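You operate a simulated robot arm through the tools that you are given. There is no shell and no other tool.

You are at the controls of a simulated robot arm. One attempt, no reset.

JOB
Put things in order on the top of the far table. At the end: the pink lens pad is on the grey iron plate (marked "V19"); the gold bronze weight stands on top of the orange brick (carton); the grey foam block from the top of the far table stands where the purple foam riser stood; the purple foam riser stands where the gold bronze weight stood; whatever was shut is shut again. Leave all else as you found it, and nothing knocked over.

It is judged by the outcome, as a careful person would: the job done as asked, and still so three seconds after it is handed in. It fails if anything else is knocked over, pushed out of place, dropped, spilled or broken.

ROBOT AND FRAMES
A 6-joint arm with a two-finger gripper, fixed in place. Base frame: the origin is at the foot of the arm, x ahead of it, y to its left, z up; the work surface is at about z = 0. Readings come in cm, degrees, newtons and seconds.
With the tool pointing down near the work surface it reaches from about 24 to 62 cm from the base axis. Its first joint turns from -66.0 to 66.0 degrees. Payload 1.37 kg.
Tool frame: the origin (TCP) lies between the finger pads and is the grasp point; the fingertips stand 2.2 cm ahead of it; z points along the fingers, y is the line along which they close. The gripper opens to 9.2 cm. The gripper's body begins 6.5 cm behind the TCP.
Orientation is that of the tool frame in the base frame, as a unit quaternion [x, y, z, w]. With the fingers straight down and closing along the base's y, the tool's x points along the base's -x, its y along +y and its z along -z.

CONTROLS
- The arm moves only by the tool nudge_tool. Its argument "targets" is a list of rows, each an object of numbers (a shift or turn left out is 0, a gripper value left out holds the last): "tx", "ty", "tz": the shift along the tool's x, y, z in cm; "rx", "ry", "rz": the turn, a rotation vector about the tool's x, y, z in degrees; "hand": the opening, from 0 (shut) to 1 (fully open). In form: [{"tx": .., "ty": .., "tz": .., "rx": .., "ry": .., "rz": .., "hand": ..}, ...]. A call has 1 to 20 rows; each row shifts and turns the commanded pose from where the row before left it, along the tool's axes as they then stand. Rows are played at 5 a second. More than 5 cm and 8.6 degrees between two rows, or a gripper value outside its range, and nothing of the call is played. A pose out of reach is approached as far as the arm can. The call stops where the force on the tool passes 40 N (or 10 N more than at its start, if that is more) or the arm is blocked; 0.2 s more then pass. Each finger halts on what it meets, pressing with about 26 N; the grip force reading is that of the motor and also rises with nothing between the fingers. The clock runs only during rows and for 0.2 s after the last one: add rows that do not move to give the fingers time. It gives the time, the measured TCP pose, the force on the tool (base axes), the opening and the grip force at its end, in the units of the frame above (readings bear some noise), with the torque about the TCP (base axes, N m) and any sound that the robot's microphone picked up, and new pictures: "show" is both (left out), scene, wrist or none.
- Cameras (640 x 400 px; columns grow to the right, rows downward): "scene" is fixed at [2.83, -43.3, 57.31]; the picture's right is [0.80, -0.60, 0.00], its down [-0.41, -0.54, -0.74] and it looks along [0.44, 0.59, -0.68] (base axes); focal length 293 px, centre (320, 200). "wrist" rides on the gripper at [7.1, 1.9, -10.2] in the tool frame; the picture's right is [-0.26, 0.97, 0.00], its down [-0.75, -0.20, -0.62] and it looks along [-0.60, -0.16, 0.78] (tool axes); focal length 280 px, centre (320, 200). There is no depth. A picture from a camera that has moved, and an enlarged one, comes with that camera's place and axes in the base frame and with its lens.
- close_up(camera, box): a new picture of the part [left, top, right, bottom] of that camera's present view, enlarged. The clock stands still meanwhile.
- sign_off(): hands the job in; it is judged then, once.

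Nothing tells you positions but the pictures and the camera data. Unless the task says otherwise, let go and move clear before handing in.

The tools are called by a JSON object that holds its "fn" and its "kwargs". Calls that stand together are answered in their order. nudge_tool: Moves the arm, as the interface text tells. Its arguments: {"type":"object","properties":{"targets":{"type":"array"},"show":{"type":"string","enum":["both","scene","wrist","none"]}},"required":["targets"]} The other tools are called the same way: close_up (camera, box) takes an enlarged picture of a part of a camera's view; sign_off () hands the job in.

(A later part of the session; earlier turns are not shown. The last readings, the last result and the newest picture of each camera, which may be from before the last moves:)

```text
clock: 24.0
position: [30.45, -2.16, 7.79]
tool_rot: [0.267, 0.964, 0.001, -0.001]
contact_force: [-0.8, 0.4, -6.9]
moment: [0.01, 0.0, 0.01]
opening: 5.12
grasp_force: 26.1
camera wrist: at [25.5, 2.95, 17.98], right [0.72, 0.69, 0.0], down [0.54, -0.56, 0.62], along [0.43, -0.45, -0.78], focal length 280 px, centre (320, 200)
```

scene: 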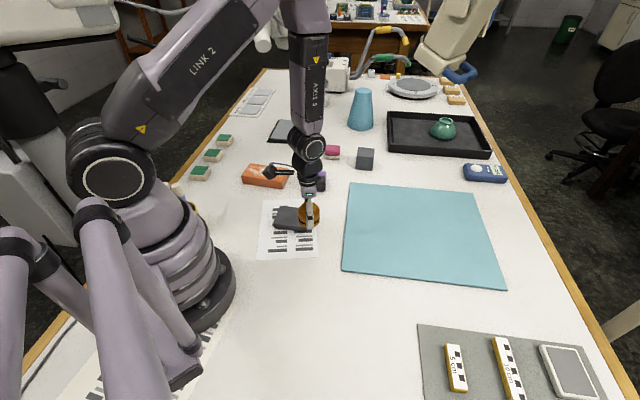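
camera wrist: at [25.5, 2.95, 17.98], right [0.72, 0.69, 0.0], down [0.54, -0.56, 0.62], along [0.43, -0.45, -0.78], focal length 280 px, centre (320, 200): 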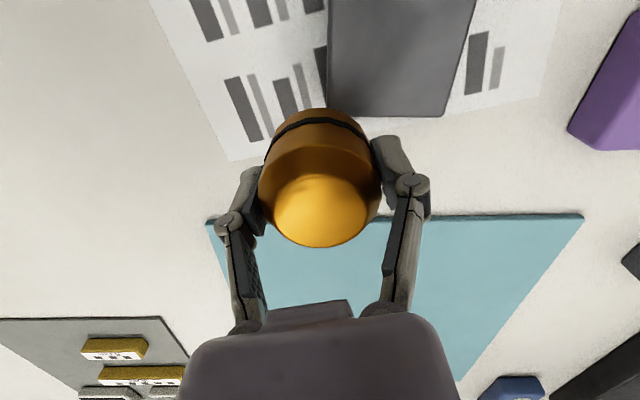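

The weight hasn't shifted in the grip. I'll do the second half of the travel, to above the brick.

{"fn": "nudge_tool", "kwargs": {"targets": [{"tx": 0.1774, "ty": 0.3584}, {"tx": 0.3549, "ty": 0.7168}, {"tx": 0.5323, "ty": 1.0752}, {"tx": 0.7098, "ty": 1.4336}, {"tx": 0.7408, "ty": 1.4963}, {"tx": 0.7408, "ty": 1.4963}, {"tx": 0.7408, "ty": 1.4963}, {"tx": 0.7408, "ty": 1.4963}, {"tx": 0.7408, "ty": 1.4963}, {"tx": 0.7408, "ty": 1.4963}, {"tx": 0.7408, "ty": 1.4963}, {"tx": 0.7408, "ty": 1.4963}, {"tx": 0.7408, "ty": 1.4963}, {"tx": 0.7408, "ty": 1.4963}, {"tx": 0.7408, "ty": 1.4963}, {"tx": 0.7098, "ty": 1.4336}, {"tx": 0.5323, "ty": 1.0752}, {"tx": 0.3549, "ty": 0.7168}, {"tx": 0.1774, "ty": 0.3584}, {}], "show": "both"}}

```text
clock: 28.2
position: [32.81, 24.16, 7.83]
tool_rot: [0.268, 0.964, 0.0, 0.0]
contact_force: [-0.3, 0.0, -5.4]
moment: [-0.02, -0.01, 0.01]
opening: 5.12
grasp_force: 26.2
camera wrist: at [27.74, 29.36, 18.02], right [0.72, 0.69, 0.0], down [0.54, -0.56, 0.62], along [0.43, -0.45, -0.78], focal length 280 px, centre (320, 200)
```

scene: 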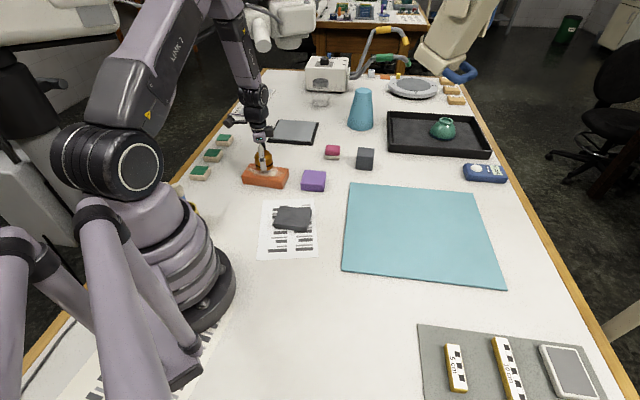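
wrist: 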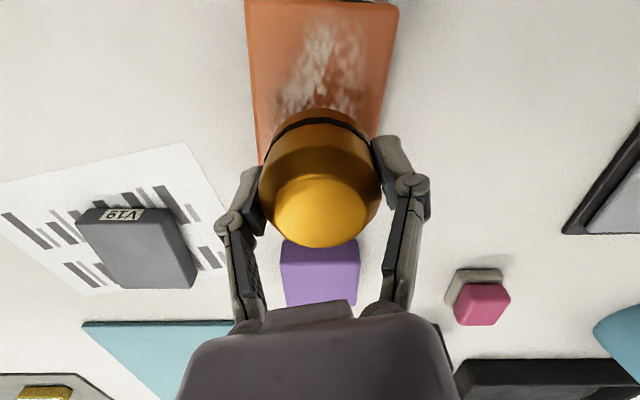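

The weight is over the brick. I'll check the alignment in the scene and wrist close-ups before lowering it.

{"fn": "close_up", "kwargs": {"camera": "scene", "box": [228, 140, 308, 195]}}

{"fn": "close_up", "kwargs": {"camera": "wrist", "box": [220, 0, 420, 250]}}

```text
7.27 times, centred on (268, 168) of scene
camera zoom: at [2.83, -43.3, 57.31], right [0.8, -0.6, 0.0], down [-0.41, -0.54, -0.74], along [0.44, 0.59, -0.68], focal length 2128 px, centre (698, 436)
```

zoom: 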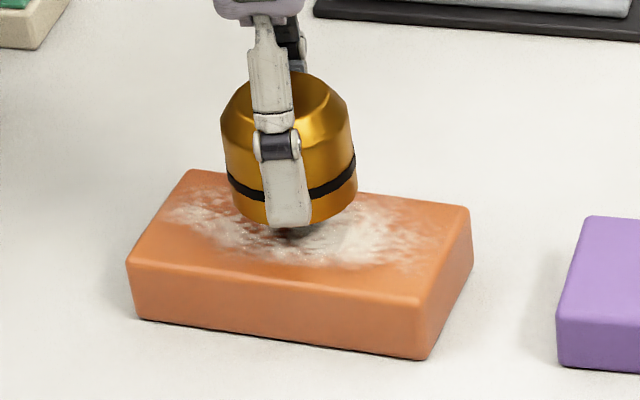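

```text
1.60 times, centred on (320, 125) of wrist
camera zoom: at [27.74, 29.36, 18.02], right [0.72, 0.69, 0.0], down [0.54, -0.56, 0.62], along [0.43, -0.45, -0.78], focal length 449 px, centre (320, 320)
```

zoom: 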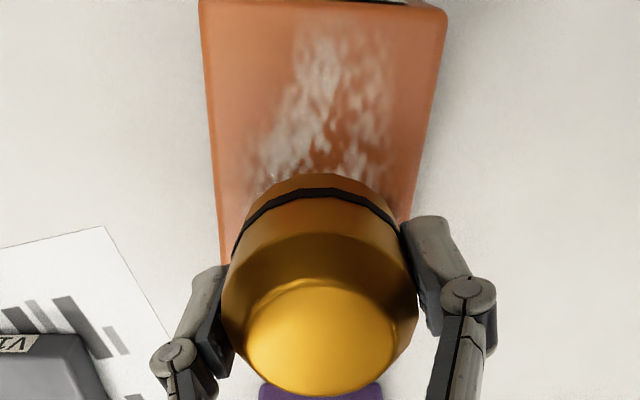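

The weight is about 0.4 cm off the brick's centre line. I'll correct that and lower it slowly to just above the top.

{"fn": "nudge_tool", "kwargs": {"targets": [{"tx": -0.06, "ty": -0.2}, {"tx": -0.06, "ty": -0.21}, {"tz": 0.2}, {"tz": 0.4}, {"tz": 0.4}, {"tz": 0.4}, {"tz": 0.2}, {"tz": 0.1}, {}], "show": "both"}}

```text
clock: 30.2
position: [32.71, 23.72, 6.02]
tool_rot: [0.267, 0.964, 0.0, 0.0]
contact_force: [0.1, 0.3, -5.4]
moment: [-0.01, -0.02, 0.02]
opening: 5.13
grasp_force: 25.7
camera wrist: at [27.62, 28.89, 16.21], right [0.72, 0.69, 0.0], down [0.54, -0.56, 0.62], along [0.43, -0.45, -0.78], focal length 280 px, centre (320, 200)
```

scene: 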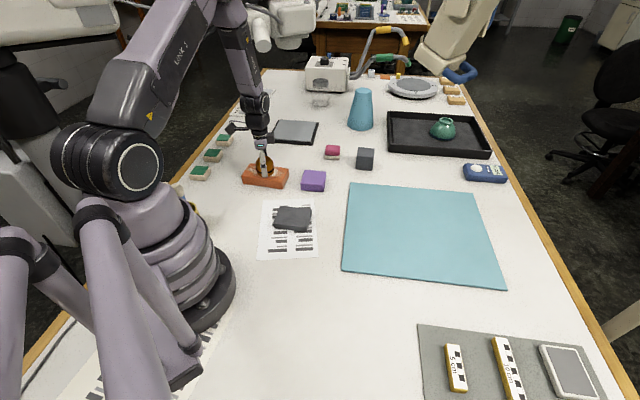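
wrist: 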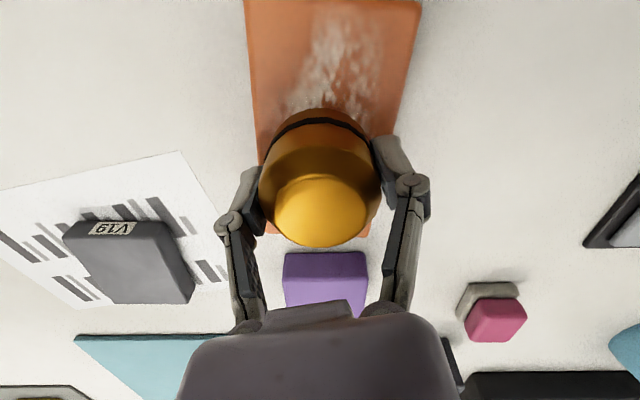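

{"fn": "close_up", "kwargs": {"camera": "scene", "box": [228, 140, 308, 195]}}

{"fn": "nudge_tool", "kwargs": {"targets": [{"tz": 0.1}, {"tz": 0.1}, {}], "show": "none"}}

```text
7.27 times, centred on (268, 168) of scene
camera zoom: at [2.83, -43.3, 57.31], right [0.8, -0.6, 0.0], down [-0.41, -0.54, -0.74], along [0.44, 0.59, -0.68], focal length 2128 px, centre (698, 436)
```

zoom: 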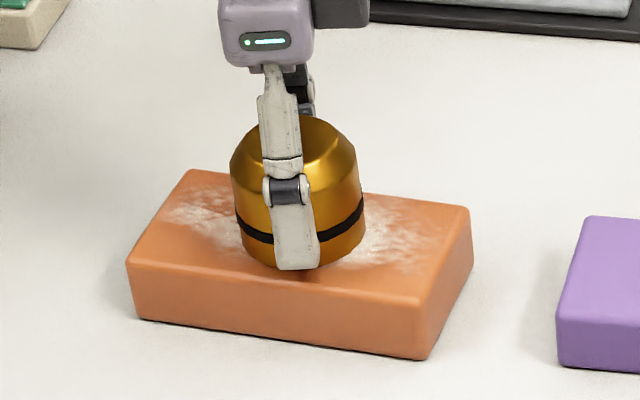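

```text
clock: 31.0
position: [32.63, 23.59, 5.83]
tool_rot: [0.267, 0.964, 0.0, 0.001]
contact_force: [-0.4, -0.5, -3.7]
moment: [0.02, 0.06, 0.07]
opening: 5.11
grasp_force: 26.2
```

The load has begun to drop, from -5.4 to -3.7 N, so contact is close. I'll lower in 0.1 cm steps.

{"fn": "nudge_tool", "kwargs": {"targets": [{"tz": 0.1}, {}], "show": "none"}}

```text
clock: 31.6
position: [32.71, 23.63, 5.86]
tool_rot: [0.266, 0.964, 0.0, 0.0]
contact_force: [-5.1, -4.2, 14.9]
moment: [-0.1, 0.08, 0.04]
opening: 5.13
grasp_force: 26.2
```

The weight has landed, and the force went to +15 N. I'll relieve the pressure slightly and then open.

{"fn": "nudge_tool", "kwargs": {"targets": [{"tz": -0.06}, {}], "show": "none"}}

```text
clock: 32.2
position: [32.52, 23.68, 5.82]
tool_rot: [0.267, 0.964, 0.0, -0.001]
contact_force: [-0.7, -1.6, -0.8]
moment: [-0.03, -0.01, 0.02]
opening: 5.13
grasp_force: 26.0
```

{"fn": "nudge_tool", "kwargs": {"targets": [{"hand": 0.6}, {"hand": 0.7}, {"hand": 0.85}, {"hand": 0.9}, {}], "show": "both"}}

```text
clock: 33.4
position: [32.59, 23.71, 5.91]
tool_rot: [0.268, 0.963, 0.0, 0.0]
contact_force: [-0.1, 0.1, -0.5]
moment: [-0.01, -0.01, 0.01]
opening: 8.3
grasp_force: 0.1
camera wrist: at [27.62, 28.87, 16.07], right [0.72, 0.69, 0.0], down [0.54, -0.56, 0.62], along [0.43, -0.45, -0.78], focal length 280 px, centre (320, 200)
```

scene: 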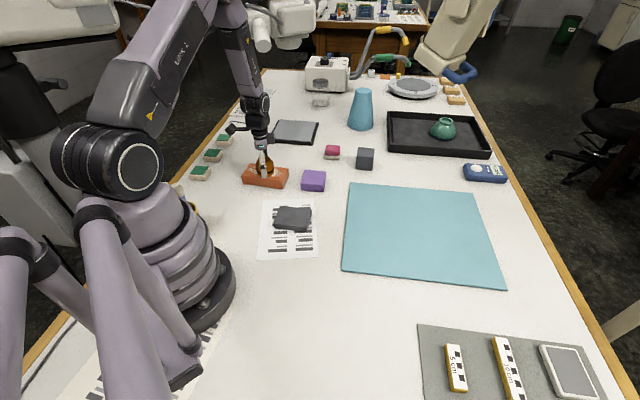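
wrist: 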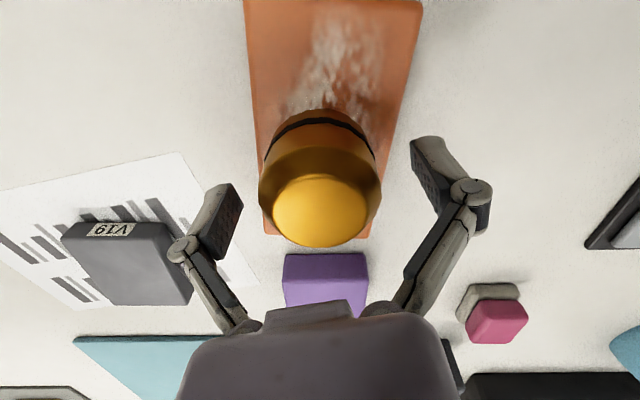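

The weight stands on the brick and the fingers are clear of it. I'll rise straight up and then go to the purple riser.

{"fn": "nudge_tool", "kwargs": {"targets": [{"tz": -2, "hand": 1.0}, {"tz": -3}, {"tz": -4}, {"tz": -3}, {}], "show": "both"}}

{"fn": "close_up", "kwargs": {"camera": "scene", "box": [228, 140, 308, 195]}}

```text
clock: 34.6
position: [32.67, 23.82, 17.93]
tool_rot: [0.267, 0.964, 0.0, 0.0]
contact_force: [-0.4, -0.6, 0.3]
moment: [-0.01, 0.01, 0.03]
opening: 9.21
grasp_force: 0.1
camera wrist: at [27.66, 28.92, 28.15], right [0.72, 0.69, 0.0], down [0.54, -0.56, 0.62], along [0.43, -0.45, -0.78], focal length 280 px, centre (320, 200)
```

scene: 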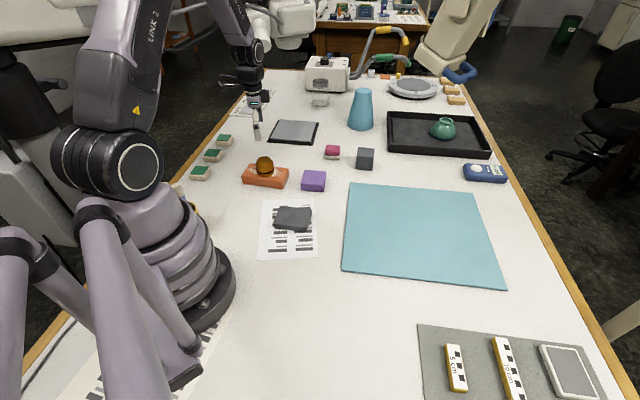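
wrist: 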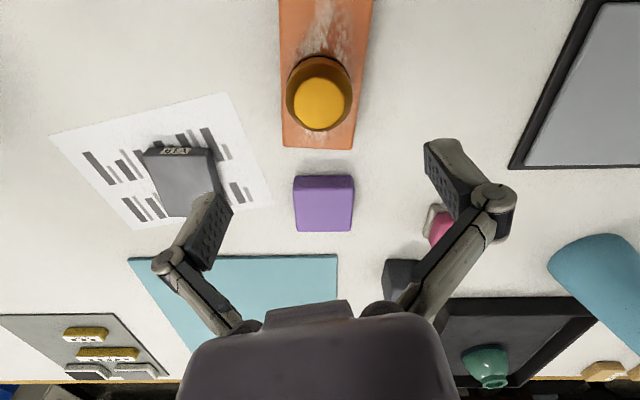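

```text
7.27 times, centred on (268, 168) of scene
camera zoom: at [2.83, -43.3, 57.31], right [0.8, -0.6, 0.0], down [-0.41, -0.54, -0.74], along [0.44, 0.59, -0.68], focal length 2128 px, centre (698, 436)
```

zoom: 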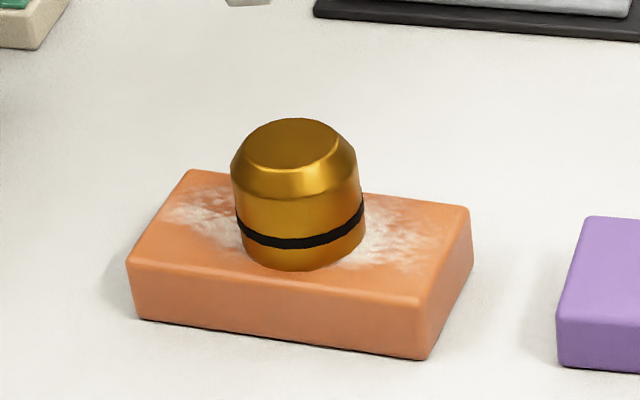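

The weight stands properly on the brick. I'll measure the purple riser from this view.

{"fn": "close_up", "kwargs": {"camera": "wrist", "box": [264, 160, 384, 240]}}

{"fn": "close_up", "kwargs": {"camera": "wrist", "box": [360, 180, 520, 310]}}

```text
5.00 times, centred on (324, 200) of wrist
camera zoom: at [27.66, 28.92, 28.15], right [0.72, 0.69, 0.0], down [0.54, -0.56, 0.62], along [0.43, -0.45, -0.78], focal length 1402 px, centre (300, 200)
```

zoom: 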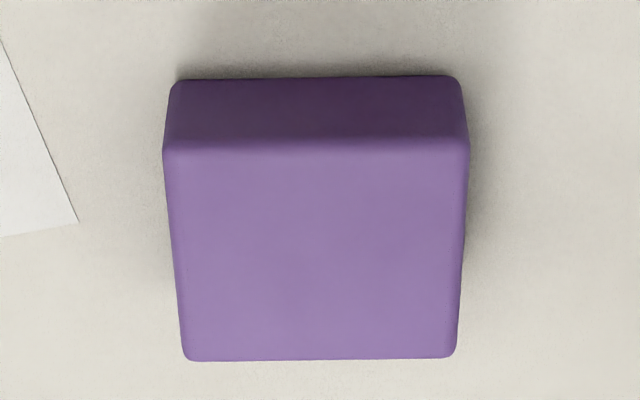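

```text
3.08 times, centred on (440, 245) of wrist
camera zoom: at [27.66, 28.92, 28.15], right [0.72, 0.69, 0.0], down [0.54, -0.56, 0.62], along [0.43, -0.45, -0.78], focal length 863 px, centre (-49, 62)
```

zoom: 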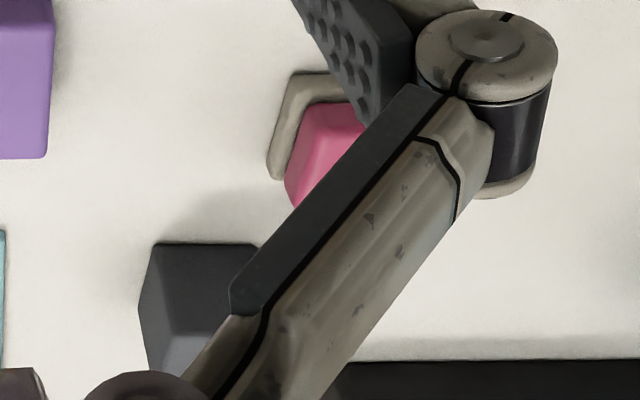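

The purple riser's centre is at about (43.15, 13.47), 6.7 cm wide, turned 45° and 2.75 cm high. I'll move above it and align the fingers.

{"fn": "nudge_tool", "kwargs": {"targets": [{"tx": -3.58, "ty": -0.87, "tz": 1.75}, {"tx": -3.58, "ty": -0.87, "tz": 1.75}, {"tx": -3.58, "ty": -0.87, "tz": 1.75}, {"tx": -3.58, "ty": -0.87, "tz": 1.75}, {"rz": 7}, {"rz": 7}, {}], "show": "wrist"}}

```text
clock: 36.2
position: [43.17, 13.35, 10.82]
tool_rot: [0.383, 0.924, 0.0, 0.001]
contact_force: [0.1, -0.3, -1.1]
moment: [0.0, 0.0, -0.04]
opening: 9.22
grasp_force: 0.1
camera wrist: at [39.57, 19.62, 21.1], right [0.87, 0.5, 0.0], down [0.39, -0.68, 0.62], along [0.31, -0.54, -0.78], focal length 280 px, centre (320, 200)
```

wrist: 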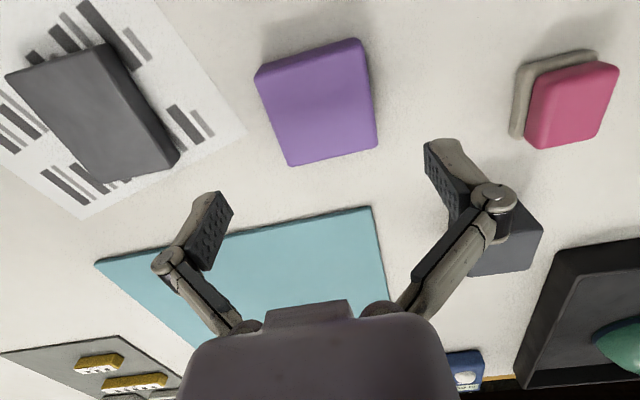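

The tool is centred and aligned over the riser. I'll descend in two stages and check before closing.

{"fn": "nudge_tool", "kwargs": {"targets": [{"tz": 3}, {"tz": 3}, {"tz": 1.2}, {}], "show": "both"}}

```text
clock: 37.2
position: [43.2, 13.3, 3.64]
tool_rot: [0.382, 0.924, 0.0, 0.0]
contact_force: [-0.3, -0.1, -0.4]
moment: [-0.02, -0.03, 0.02]
opening: 9.21
grasp_force: 0.0
camera wrist: at [39.59, 19.54, 13.88], right [0.87, 0.5, 0.0], down [0.39, -0.68, 0.63], along [0.31, -0.54, -0.78], focal length 280 px, centre (320, 200)
```

scene: 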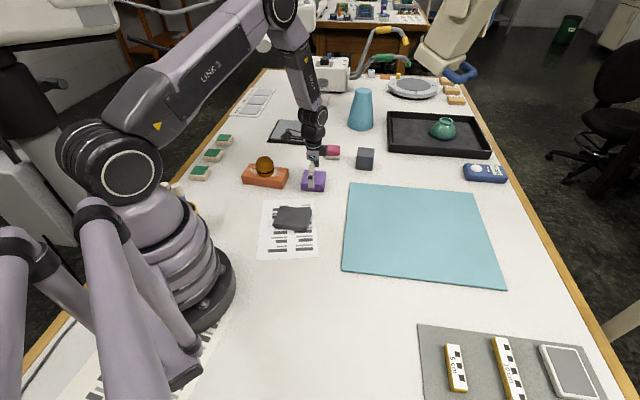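
wrist: 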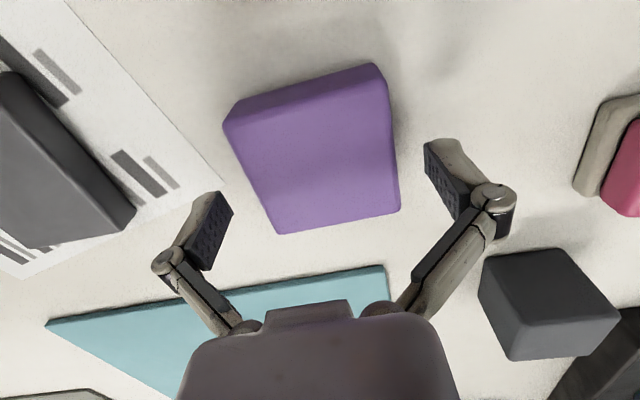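

The riser sits evenly between the fingers. I'll go down the rest of the way and close.

{"fn": "nudge_tool", "kwargs": {"targets": [{"tz": 1.1}, {}, {"hand": 0.7}, {"hand": 0.6}, {"hand": 0.55}, {"hand": 0.55}, {"hand": 0.55}, {"hand": 0.55}], "show": "none"}}

{"fn": "nudge_tool", "kwargs": {"targets": [{"tz": -0.1}, {"tz": -0.2}, {"tz": -0.3}, {"tz": -0.4}, {"tz": -0.3}, {"tz": -0.2}, {}], "show": "both"}}

```text
clock: 39.0
position: [43.09, 13.37, 2.58]
tool_rot: [0.383, 0.924, -0.001, 0.0]
contact_force: [1.3, 2.0, 6.9]
moment: [-0.01, 0.01, 0.01]
opening: 6.9
grasp_force: 25.7
```

```text
clock: 40.6
position: [43.11, 13.34, 4.01]
tool_rot: [0.382, 0.924, 0.0, 0.0]
contact_force: [0.9, 0.2, -0.7]
moment: [-0.02, -0.01, 0.0]
opening: 6.88
grasp_force: 25.9
camera wrist: at [39.53, 19.6, 14.26], right [0.87, 0.5, 0.0], down [0.39, -0.68, 0.62], along [0.31, -0.54, -0.78], focal length 280 px, centre (320, 200)
```

scene: 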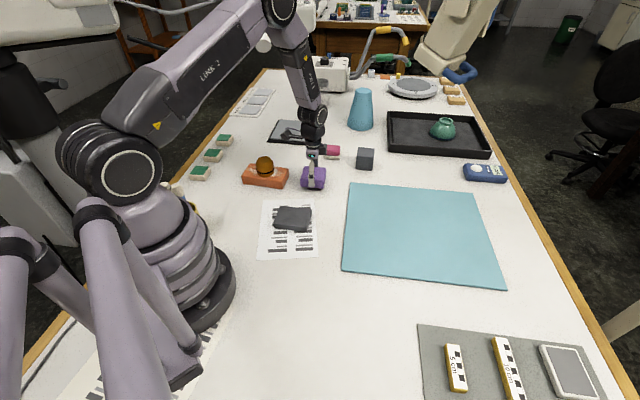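
wrist: 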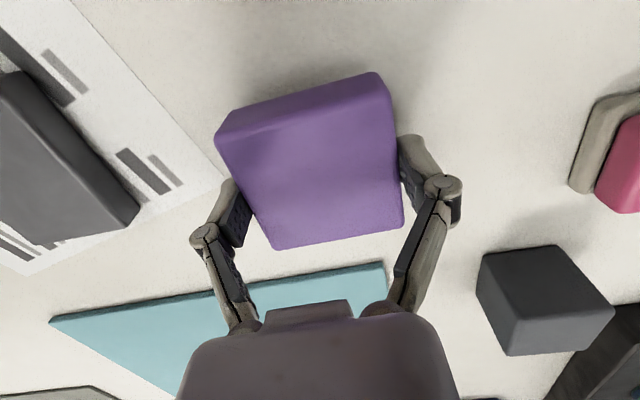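

The riser is held at 6.9 cm and is light. I'll carry it to where the weight stood, at about (28.2, -28.35).

{"fn": "nudge_tool", "kwargs": {"targets": [{"tz": -1}, {"tz": -2}, {"tz": -2}, {"tx": -0.428, "ty": -0.903}, {"tx": -0.856, "ty": -1.806}, {"tx": -1.283, "ty": -2.709}, {"tx": -1.283, "ty": -2.709}, {"tx": -1.283, "ty": -2.709}, {"tx": -1.283, "ty": -2.709}, {"tx": -1.283, "ty": -2.709}, {"tx": -1.283, "ty": -2.709}, {"tx": -1.283, "ty": -2.709}, {"tx": -1.283, "ty": -2.709}, {"tx": -1.283, "ty": -2.709}, {"tx": -1.283, "ty": -2.709}, {"tx": -1.283, "ty": -2.709}, {"tx": -1.283, "ty": -2.709}, {"tx": -1.283, "ty": -2.709}, {"tx": -0.727, "ty": -1.535}, {"tx": -0.257, "ty": -0.542}], "show": "both"}}

```text
clock: 44.8
position: [28.19, -28.34, 9.16]
tool_rot: [0.383, 0.924, 0.0, 0.0]
contact_force: [-0.3, 0.2, -0.4]
moment: [0.02, -0.01, 0.0]
opening: 6.92
grasp_force: 25.4
camera wrist: at [24.65, -22.13, 19.35], right [0.87, 0.5, 0.0], down [0.39, -0.68, 0.62], along [0.31, -0.54, -0.78], focal length 280 px, centre (320, 200)
```

scene: 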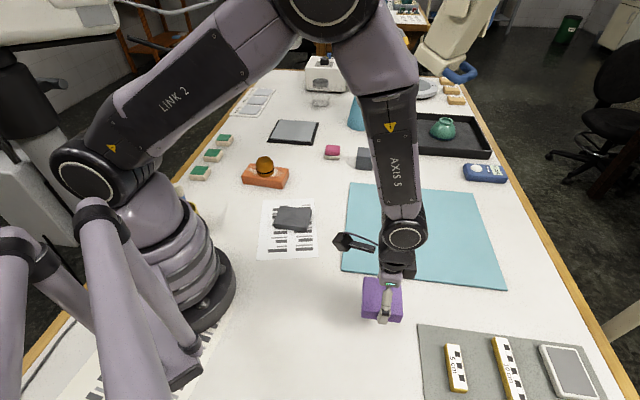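
wrist: 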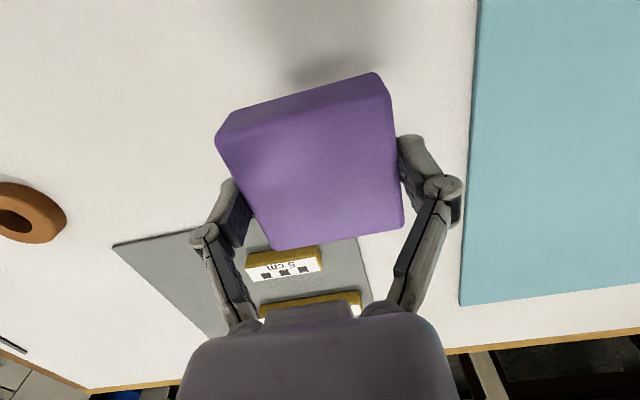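

I'm over the target place. I'll lower the riser to about 0.4 cm above the table and then feel for contact.

{"fn": "nudge_tool", "kwargs": {"targets": [{"tz": 1.5}, {"tz": 2}, {"tz": 1.6}, {"tz": 0.8}, {"tz": 0.3}, {}], "show": "none"}}

{"fn": "nudge_tool", "kwargs": {"targets": [{"tz": 0.15}, {"tz": 0.1}, {}], "show": "none"}}

```text
clock: 46.2
position: [28.24, -28.24, 2.88]
tool_rot: [0.383, 0.924, 0.0, -0.001]
contact_force: [-0.1, 0.6, 0.4]
moment: [0.03, 0.0, -0.05]
opening: 6.91
grasp_force: 26.1
```

```text
clock: 47.0
position: [28.19, -28.39, 2.54]
tool_rot: [0.383, 0.924, -0.001, 0.001]
contact_force: [-1.4, 2.5, 6.3]
moment: [0.07, -0.06, 0.01]
opening: 6.89
grasp_force: 26.1
```

The riser is touching the table at +6 N. I'll open the fingers and rise straight up.

{"fn": "nudge_tool", "kwargs": {"targets": [{"tz": -0.03, "hand": 0.8}, {"hand": 0.9}, {"hand": 1.0}, {"hand": 1.0}, {"hand": 1.0}, {"tz": -1}, {"tz": -3}, {"tz": -4}, {"tz": -4}, {"tz": -4}, {}], "show": "both"}}

```text
clock: 49.4
position: [28.32, -28.34, 18.72]
tool_rot: [0.382, 0.924, 0.0, 0.0]
contact_force: [-0.9, -0.1, -0.5]
moment: [0.02, -0.03, 0.01]
opening: 9.21
grasp_force: 0.0
camera wrist: at [24.87, -22.04, 28.97], right [0.87, 0.5, 0.0], down [0.39, -0.68, 0.62], along [0.31, -0.54, -0.78], focal length 280 px, centre (320, 200)
```

scene: 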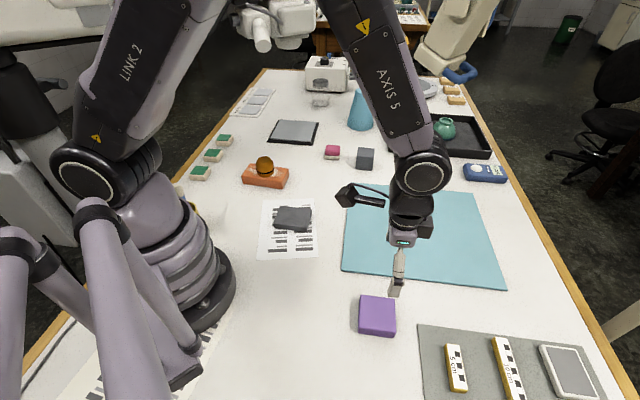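
wrist: 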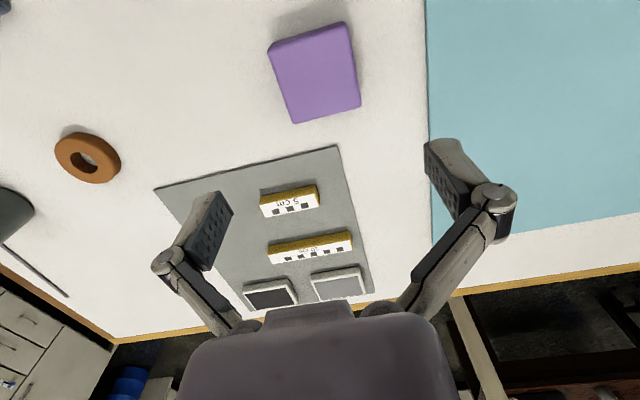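

The riser stands where the weight was. Next is the grey foam block, near the reach limit, so I'll move toward it and turn the gripper to suit.

{"fn": "nudge_tool", "kwargs": {"targets": [{"tx": 1.457, "ty": 3.96, "tz": -0.13}, {"tx": 1.457, "ty": 3.96, "tz": -0.13}, {"tx": 1.457, "ty": 3.96, "tz": -0.13}, {"tx": 1.457, "ty": 3.96, "tz": -0.13}, {"tx": 1.457, "ty": 3.96, "tz": -0.13}, {"tx": 1.457, "ty": 3.96, "tz": -0.13}, {"tx": 1.457, "ty": 3.96, "tz": -0.13}, {"tx": 1.457, "ty": 3.96, "tz": -0.13}, {"tx": 1.457, "ty": 3.96, "tz": -0.13}, {"tx": 1.457, "ty": 3.96, "tz": -0.13}, {"rz": -8.5}, {"rz": -8.5}, {"rz": -8.5}, {"rz": -8.5}, {"rz": -8.5}, {"rz": -8.5}, {"rz": -8.5}, {"rz": -8.5}, {"rz": -8.5}, {"rz": -8.5}], "show": "both"}}

```text
clock: 53.6
position: [45.97, 9.91, 19.99]
tool_rot: [-0.344, 0.939, 0.001, -0.001]
contact_force: [0.6, 0.8, -0.4]
moment: [0.0, -0.01, -0.02]
opening: 9.21
grasp_force: 0.0
camera wrist: at [39.31, 6.79, 30.18], right [-0.42, 0.91, 0.0], down [0.71, 0.33, 0.62], along [0.57, 0.26, -0.78], focal length 280 px, centre (320, 200)
```

scene: 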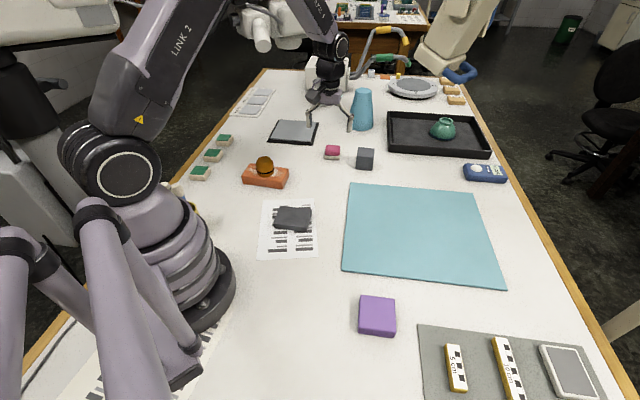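
wrist: 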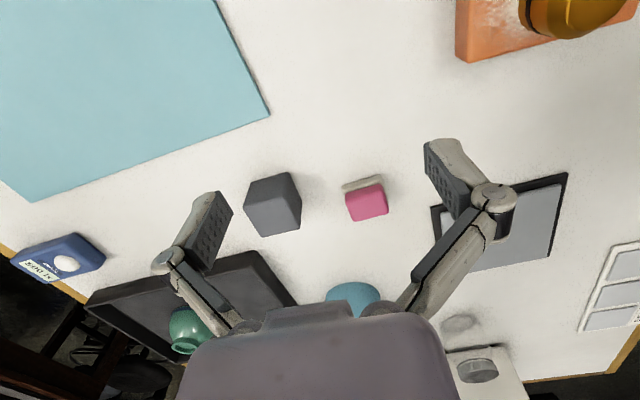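

Both the grey block and the pink pad are in view now. I'll enlarge them to measure exactly.

{"fn": "close_up", "kwargs": {"camera": "wrist", "box": [232, 160, 328, 250]}}

{"fn": "close_up", "kwargs": {"camera": "wrist", "box": [328, 165, 408, 235]}}

```text
4.44 times, centred on (280, 205) of wrist
camera zoom: at [39.31, 6.79, 30.18], right [-0.42, 0.91, 0.0], down [0.71, 0.33, 0.62], along [0.57, 0.26, -0.78], focal length 1246 px, centre (498, 178)
```

zoom: 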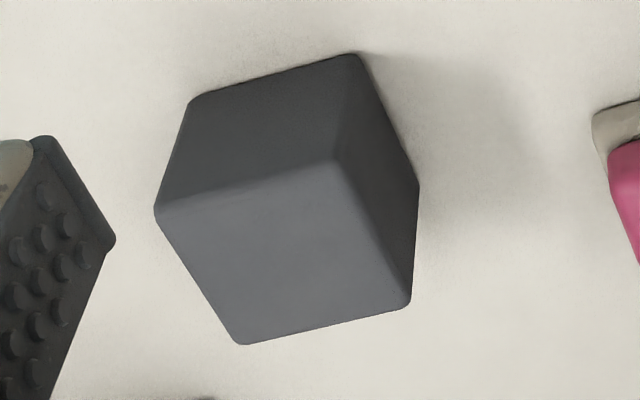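

```text
5.71 times, centred on (368, 200) of wrist
camera zoom: at [39.31, 6.79, 30.18], right [-0.42, 0.91, 0.0], down [0.71, 0.33, 0.62], along [0.57, 0.26, -0.78], focal length 1602 px, centre (46, 200)
```

zoom: 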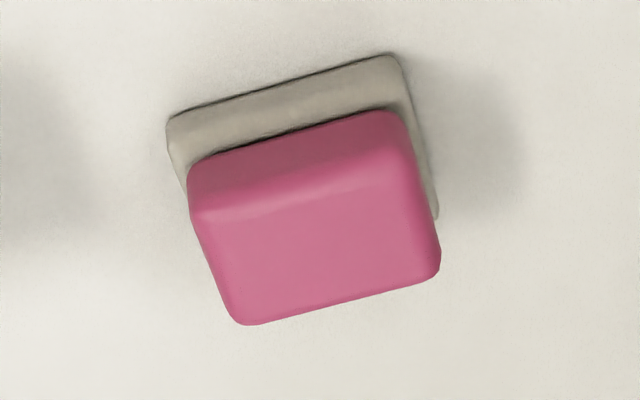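

The block's centre is at about (62.25, 11.2), 5.2 cm wide and 5.1 cm tall, turned 43°. That is just past the straight-down reach, so I'll tilt the tool 10° outward in the plane of the finger pads and go above it.

{"fn": "nudge_tool", "kwargs": {"targets": [{"rz": -2.8}, {"ry": -5}, {"ry": -5}, {"tx": -2.695, "ty": -2.5375, "tz": 2.2525}, {"tx": -2.695, "ty": -2.5375, "tz": 2.2525}, {"tx": -2.695, "ty": -2.5375, "tz": 2.2525}, {"tx": -2.695, "ty": -2.5375, "tz": 2.2525}, {}], "show": "both"}}

```text
clock: 55.4
position: [61.51, 10.54, 12.79]
tool_rot: [-0.363, 0.928, 0.031, 0.08]
contact_force: [-0.4, 0.5, -0.5]
moment: [-0.02, 0.0, 0.01]
opening: 9.22
grasp_force: 0.1
camera wrist: at [53.89, 6.02, 21.55], right [-0.47, 0.88, 0.05], down [0.6, 0.28, 0.75], along [0.65, 0.38, -0.67], focal length 280 px, centre (320, 200)
```

scene: 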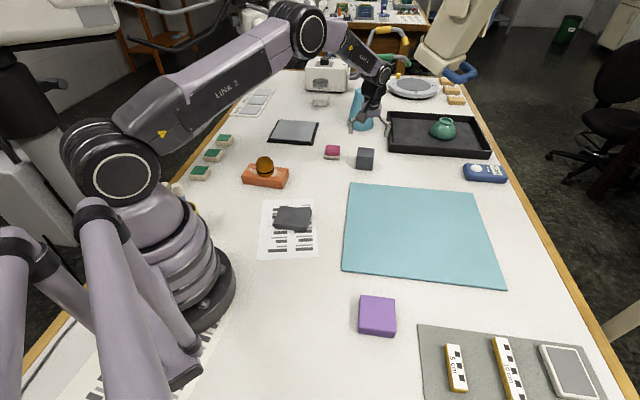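
wrist: 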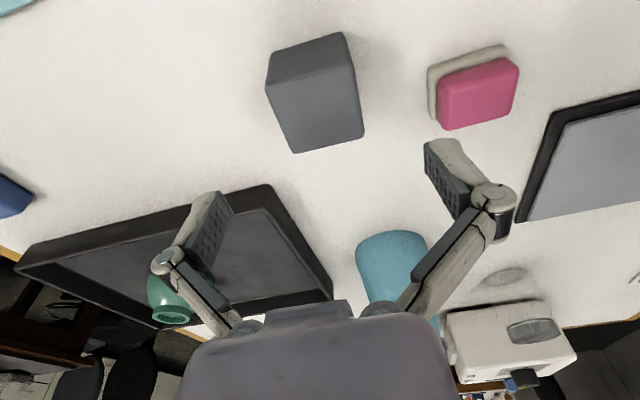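

The arm reached it and the block is centred between the fingers. I'll go down partway and check.

{"fn": "nudge_tool", "kwargs": {"targets": [{"tx": -0.394, "ty": 0.03, "tz": 0.07}, {"tx": 0.557, "tz": 3.152}, {"tx": 0.557, "tz": 3.152}, {}], "show": "wrist"}}

```text
clock: 56.4
position: [62.02, 11.34, 6.42]
tool_rot: [-0.364, 0.927, 0.032, 0.081]
contact_force: [-0.1, -0.1, -0.8]
moment: [-0.01, 0.0, 0.0]
opening: 9.21
grasp_force: 0.1
camera wrist: at [54.31, 6.57, 15.26], right [-0.47, 0.88, 0.05], down [0.6, 0.28, 0.75], along [0.65, 0.38, -0.66], focal length 280 px, centre (320, 200)
```

wrist: 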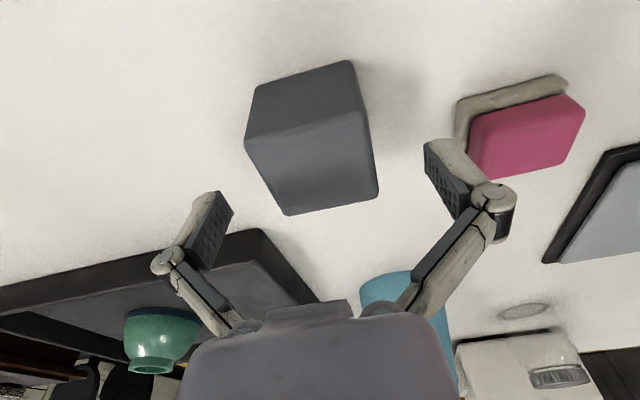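

The block is slightly toward the left finger. I'll shift 0.25 cm, go down to grasp height and close.

{"fn": "nudge_tool", "kwargs": {"targets": [{"ty": -0.25}, {"tx": 0.31, "tz": 1.77}, {"tx": 0.244, "tz": 1.38}, {}], "show": "both"}}

```text
clock: 57.4
position: [62.15, 10.97, 3.28]
tool_rot: [-0.363, 0.928, 0.032, 0.081]
contact_force: [0.6, -0.4, -0.2]
moment: [0.0, 0.0, 0.01]
opening: 9.2
grasp_force: 0.1
camera wrist: at [54.47, 6.34, 12.17], right [-0.47, 0.88, 0.05], down [0.6, 0.28, 0.75], along [0.65, 0.38, -0.66], focal length 280 px, centre (320, 200)
```

scene: 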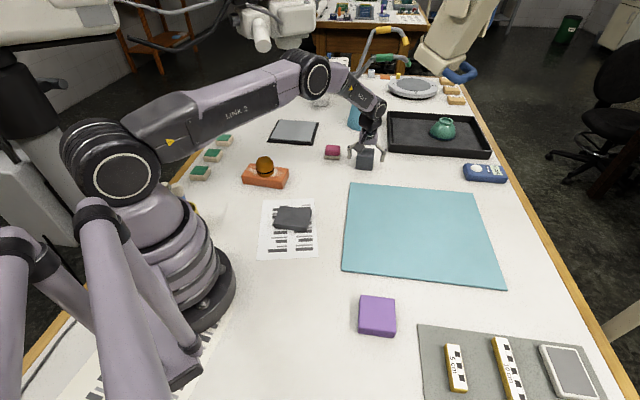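
wrist: 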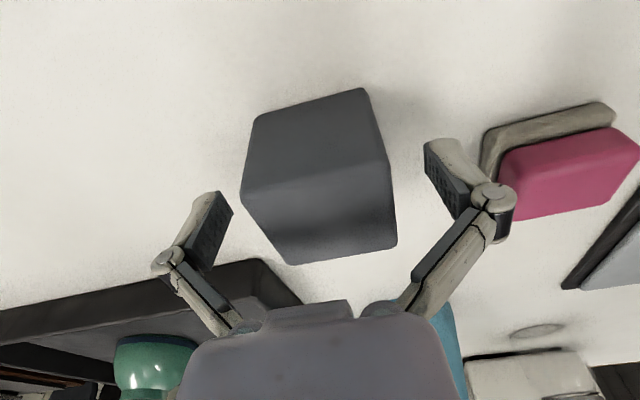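

The fingers are on both sides of the block at a good height. I'll close and test-lift slowly.

{"fn": "nudge_tool", "kwargs": {"targets": [{"hand": 0.7}, {"hand": 0.6}, {"hand": 0.5}, {"hand": 0.4}, {"hand": 0.4}, {"hand": 0.4}, {"hand": 0.4}], "show": "wrist"}}

{"fn": "nudge_tool", "kwargs": {"targets": [{"tx": -0.035, "tz": -0.197}, {"tx": -0.052, "tz": -0.295}, {"tx": -0.087, "tz": -0.492}, {"tx": -0.087, "tz": -0.492}, {"tx": -0.052, "tz": -0.295}, {"tx": -0.035, "tz": -0.197}, {}], "show": "both"}}

```text
clock: 59.0
position: [62.15, 10.91, 3.23]
tool_rot: [-0.364, 0.928, 0.032, 0.08]
contact_force: [-0.2, 0.8, 2.1]
moment: [0.02, -0.05, 0.01]
opening: 5.34
grasp_force: 26.0
camera wrist: at [54.48, 6.34, 12.21], right [-0.47, 0.88, 0.05], down [0.6, 0.28, 0.75], along [0.65, 0.38, -0.66], focal length 280 px, centre (320, 200)
```

wrist: 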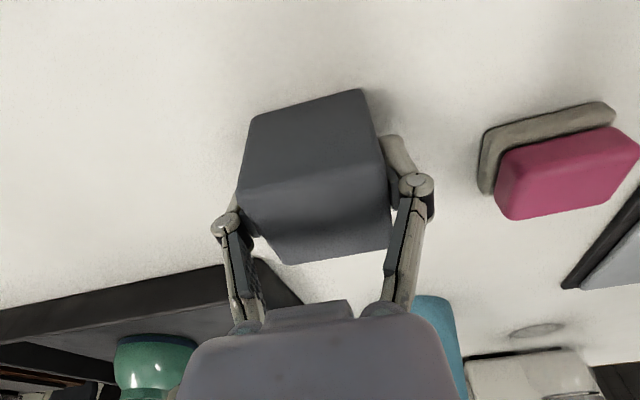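

```text
clock: 60.6
position: [62.13, 10.96, 5.32]
tool_rot: [-0.363, 0.928, 0.031, 0.081]
contact_force: [0.3, -1.2, 0.3]
moment: [0.03, -0.02, 0.01]
opening: 5.35
grasp_force: 25.9
camera wrist: at [54.45, 6.26, 14.19], right [-0.47, 0.88, 0.05], down [0.6, 0.28, 0.75], along [0.65, 0.38, -0.66], focal length 280 px, centre (320, 200)
```

scene: 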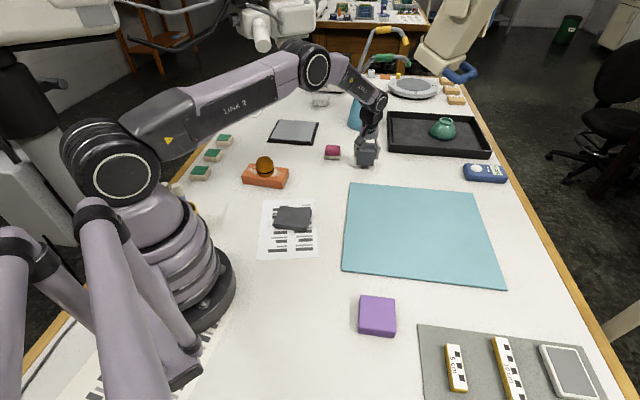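
wrist: 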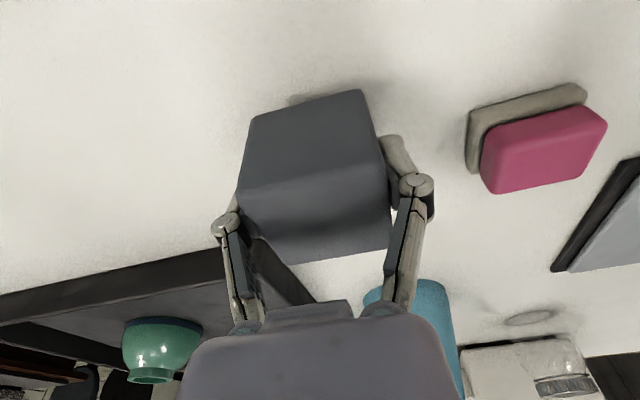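

The block is held at 5.34 cm. I'll raise it and carry it, keeping the same tilt, to where the purple riser stood.

{"fn": "nudge_tool", "kwargs": {"targets": [{"tx": -0.161, "tz": -0.911}, {"tx": -0.322, "tz": -1.822}, {"tx": -0.161, "tz": -0.911}, {"tx": 0.6155, "ty": 0.737, "tz": -0.1085}, {"tx": 1.231, "ty": 1.474, "tz": -0.217}, {"tx": 1.8465, "ty": 2.211, "tz": -0.3255}, {"tx": 1.8465, "ty": 2.211, "tz": -0.3255}, {"tx": 1.8465, "ty": 2.211, "tz": -0.3255}, {"tx": 1.8465, "ty": 2.211, "tz": -0.3255}, {"tx": 1.8465, "ty": 2.211, "tz": -0.3255}, {"tx": 1.231, "ty": 1.474, "tz": -0.217}, {}], "show": "both"}}

```text
clock: 63.2
position: [42.94, 13.06, 9.04]
tool_rot: [-0.364, 0.927, 0.032, 0.081]
contact_force: [-1.0, -0.4, -0.6]
moment: [0.0, -0.04, 0.0]
opening: 5.33
grasp_force: 26.0
camera wrist: at [35.29, 8.49, 17.89], right [-0.47, 0.88, 0.05], down [0.6, 0.28, 0.75], along [0.65, 0.38, -0.66], focal length 280 px, centre (320, 200)
```

scene: 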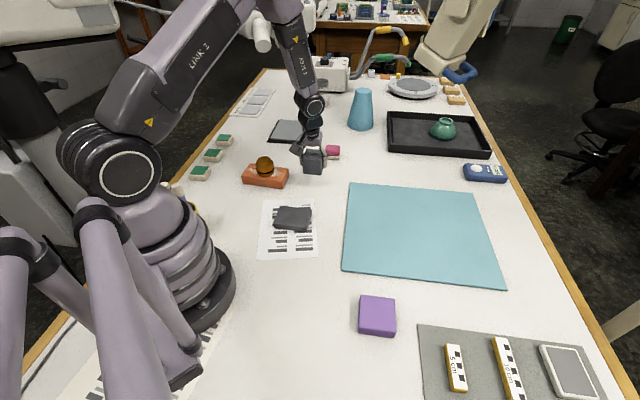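
wrist: 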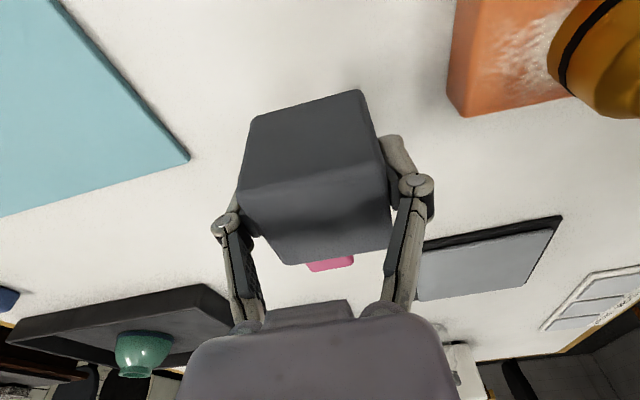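

The block is over the purple riser's old place. I'll lower it to just above the table.

{"fn": "nudge_tool", "kwargs": {"targets": [{"tx": 0.174, "tz": 0.985}, {"tx": 0.348, "tz": 1.97}, {"tx": 0.261, "tz": 1.4775}, {"tx": 0.122, "tz": 0.69}, {"tx": 0.035, "tz": 0.197}, {}], "show": "both"}}

{"fn": "close_up", "kwargs": {"camera": "scene", "box": [284, 155, 348, 195]}}

```text
clock: 64.6
position: [42.97, 13.31, 3.54]
tool_rot: [-0.363, 0.928, 0.033, 0.08]
contact_force: [-0.8, 0.1, 0.1]
moment: [-0.02, -0.02, 0.01]
opening: 5.34
grasp_force: 25.9
camera wrist: at [35.37, 8.59, 12.45], right [-0.47, 0.88, 0.05], down [0.6, 0.28, 0.75], along [0.65, 0.38, -0.66], focal length 280 px, centre (320, 200)
```

scene: 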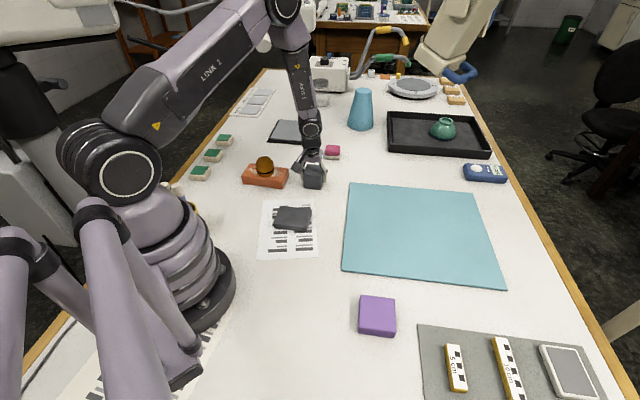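
wrist: 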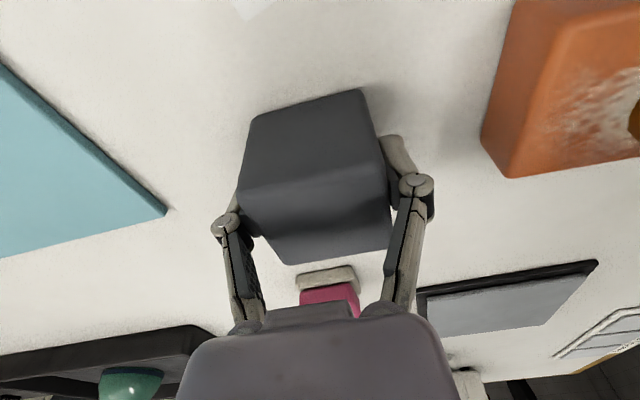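

```text
10.00 times, centred on (316, 175) of scene
camera zoom: at [2.83, -43.3, 57.31], right [0.8, -0.6, 0.0], down [-0.41, -0.54, -0.74], along [0.44, 0.59, -0.68], focal length 2927 px, centre (360, 450)
```

zoom: 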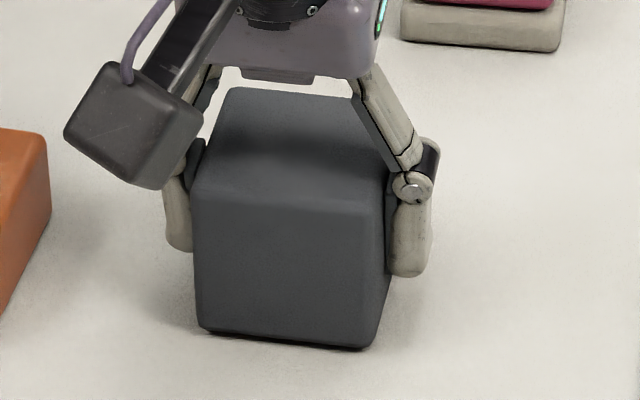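

The block's position matches where the riser stood. I'll lower the last bit and feel for contact.

{"fn": "nudge_tool", "kwargs": {"targets": [{"tx": 0.026, "tz": 0.148}, {"tx": 0.017, "tz": 0.0985}, {}], "show": "none"}}

```text
clock: 65.4
position: [43.04, 13.35, 3.36]
tool_rot: [-0.363, 0.928, 0.032, 0.082]
contact_force: [-3.8, -0.3, 11.8]
moment: [-0.06, 0.07, 0.04]
opening: 5.36
grasp_force: 26.2
```

The block is on the table at +12 N. I'll ease the pressure, open and lift clear.

{"fn": "nudge_tool", "kwargs": {"targets": [{"tx": -0.009, "tz": -0.05}, {"hand": 0.65}, {"hand": 0.75}, {"hand": 0.85}, {"hand": 0.9}, {"hand": 0.9}, {"tx": -0.174, "tz": -0.985}, {"tx": -0.522, "tz": -2.955}, {"tx": -0.696, "tz": -3.94}, {"tx": -0.696, "tz": -3.94}, {}], "show": "both"}}

{"fn": "close_up", "kwargs": {"camera": "scene", "box": [284, 135, 364, 195]}}

```text
clock: 67.8
position: [43.11, 13.17, 15.26]
tool_rot: [-0.364, 0.927, 0.032, 0.081]
contact_force: [0.4, -0.1, -0.1]
moment: [0.02, -0.01, 0.01]
opening: 8.25
grasp_force: 0.1
camera wrist: at [35.36, 8.55, 24.14], right [-0.47, 0.88, 0.05], down [0.6, 0.28, 0.75], along [0.65, 0.38, -0.66], focal length 280 px, centre (320, 200)
```

scene: 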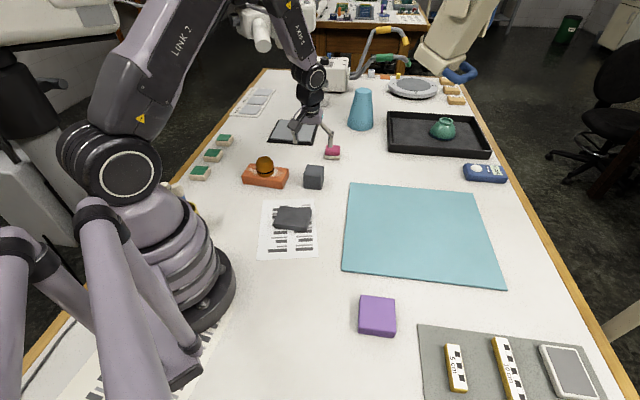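
wrist: 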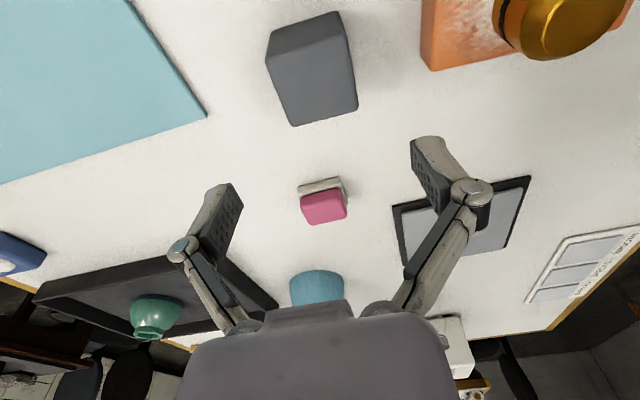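

```text
6.67 times, centred on (324, 165) of scene
camera zoom: at [2.83, -43.3, 57.31], right [0.8, -0.6, 0.0], down [-0.41, -0.54, -0.74], along [0.44, 0.59, -0.68], focal length 1951 px, centre (293, 433)
```

zoom: 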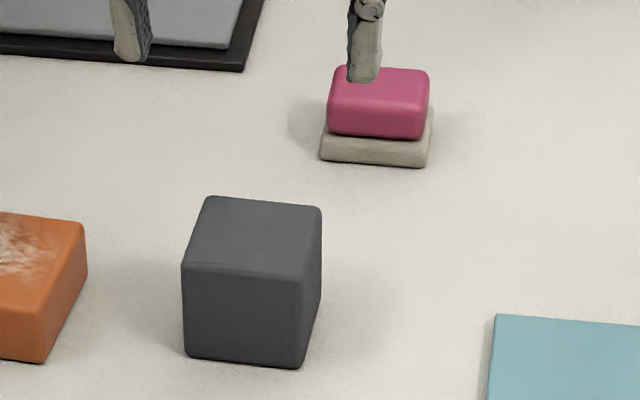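

The grey block stands in the riser's old place. I'll straighten the tool and move above the pink pad at about (57.15, 21.7).

{"fn": "nudge_tool", "kwargs": {"targets": [{"ry": 5, "hand": 1.0}, {"ry": 5}, {"rz": -2.5}, {"tx": -3.975, "ty": -0.985, "tz": 0.75}, {"tx": -3.975, "ty": -0.985, "tz": 0.75}, {"tx": -3.975, "ty": -0.985, "tz": 0.75}, {"tx": -3.975, "ty": -0.985, "tz": 0.75}, {}], "show": "both"}}

```text
clock: 69.6
position: [57.07, 22.03, 12.36]
tool_rot: [-0.385, 0.923, 0.0, -0.001]
contact_force: [-0.4, 0.3, 0.5]
moment: [-0.02, -0.03, 0.05]
opening: 9.19
grasp_force: 0.0
camera wrist: at [50.87, 18.24, 22.64], right [-0.5, 0.86, 0.0], down [0.68, 0.39, 0.62], along [0.54, 0.31, -0.78], focal length 280 px, centre (320, 200)
```

scene: 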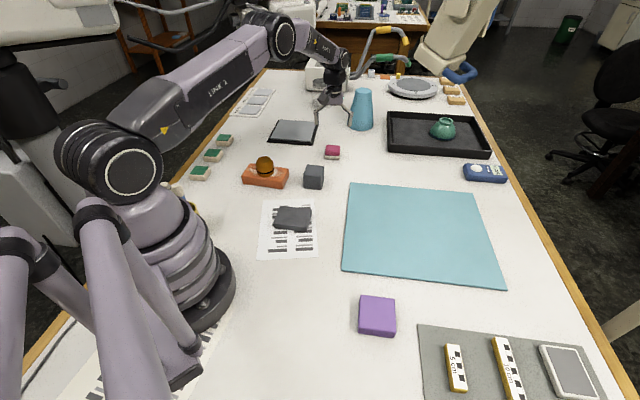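
wrist: 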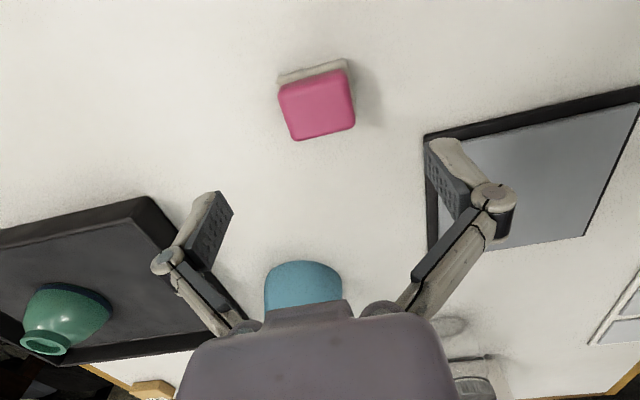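

{"fn": "close_up", "kwargs": {"camera": "wrist", "box": [268, 50, 372, 150]}}

```text
4.00 times, centred on (320, 100) of wrist
camera zoom: at [50.87, 18.24, 22.64], right [-0.5, 0.86, 0.0], down [0.68, 0.39, 0.62], along [0.54, 0.31, -0.78], focal length 1122 px, centre (320, 600)
```

zoom: 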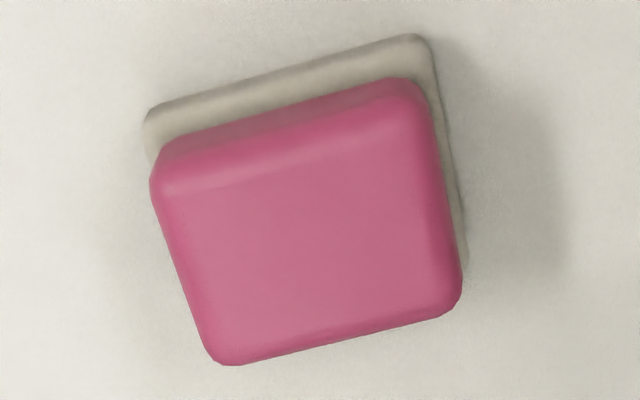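

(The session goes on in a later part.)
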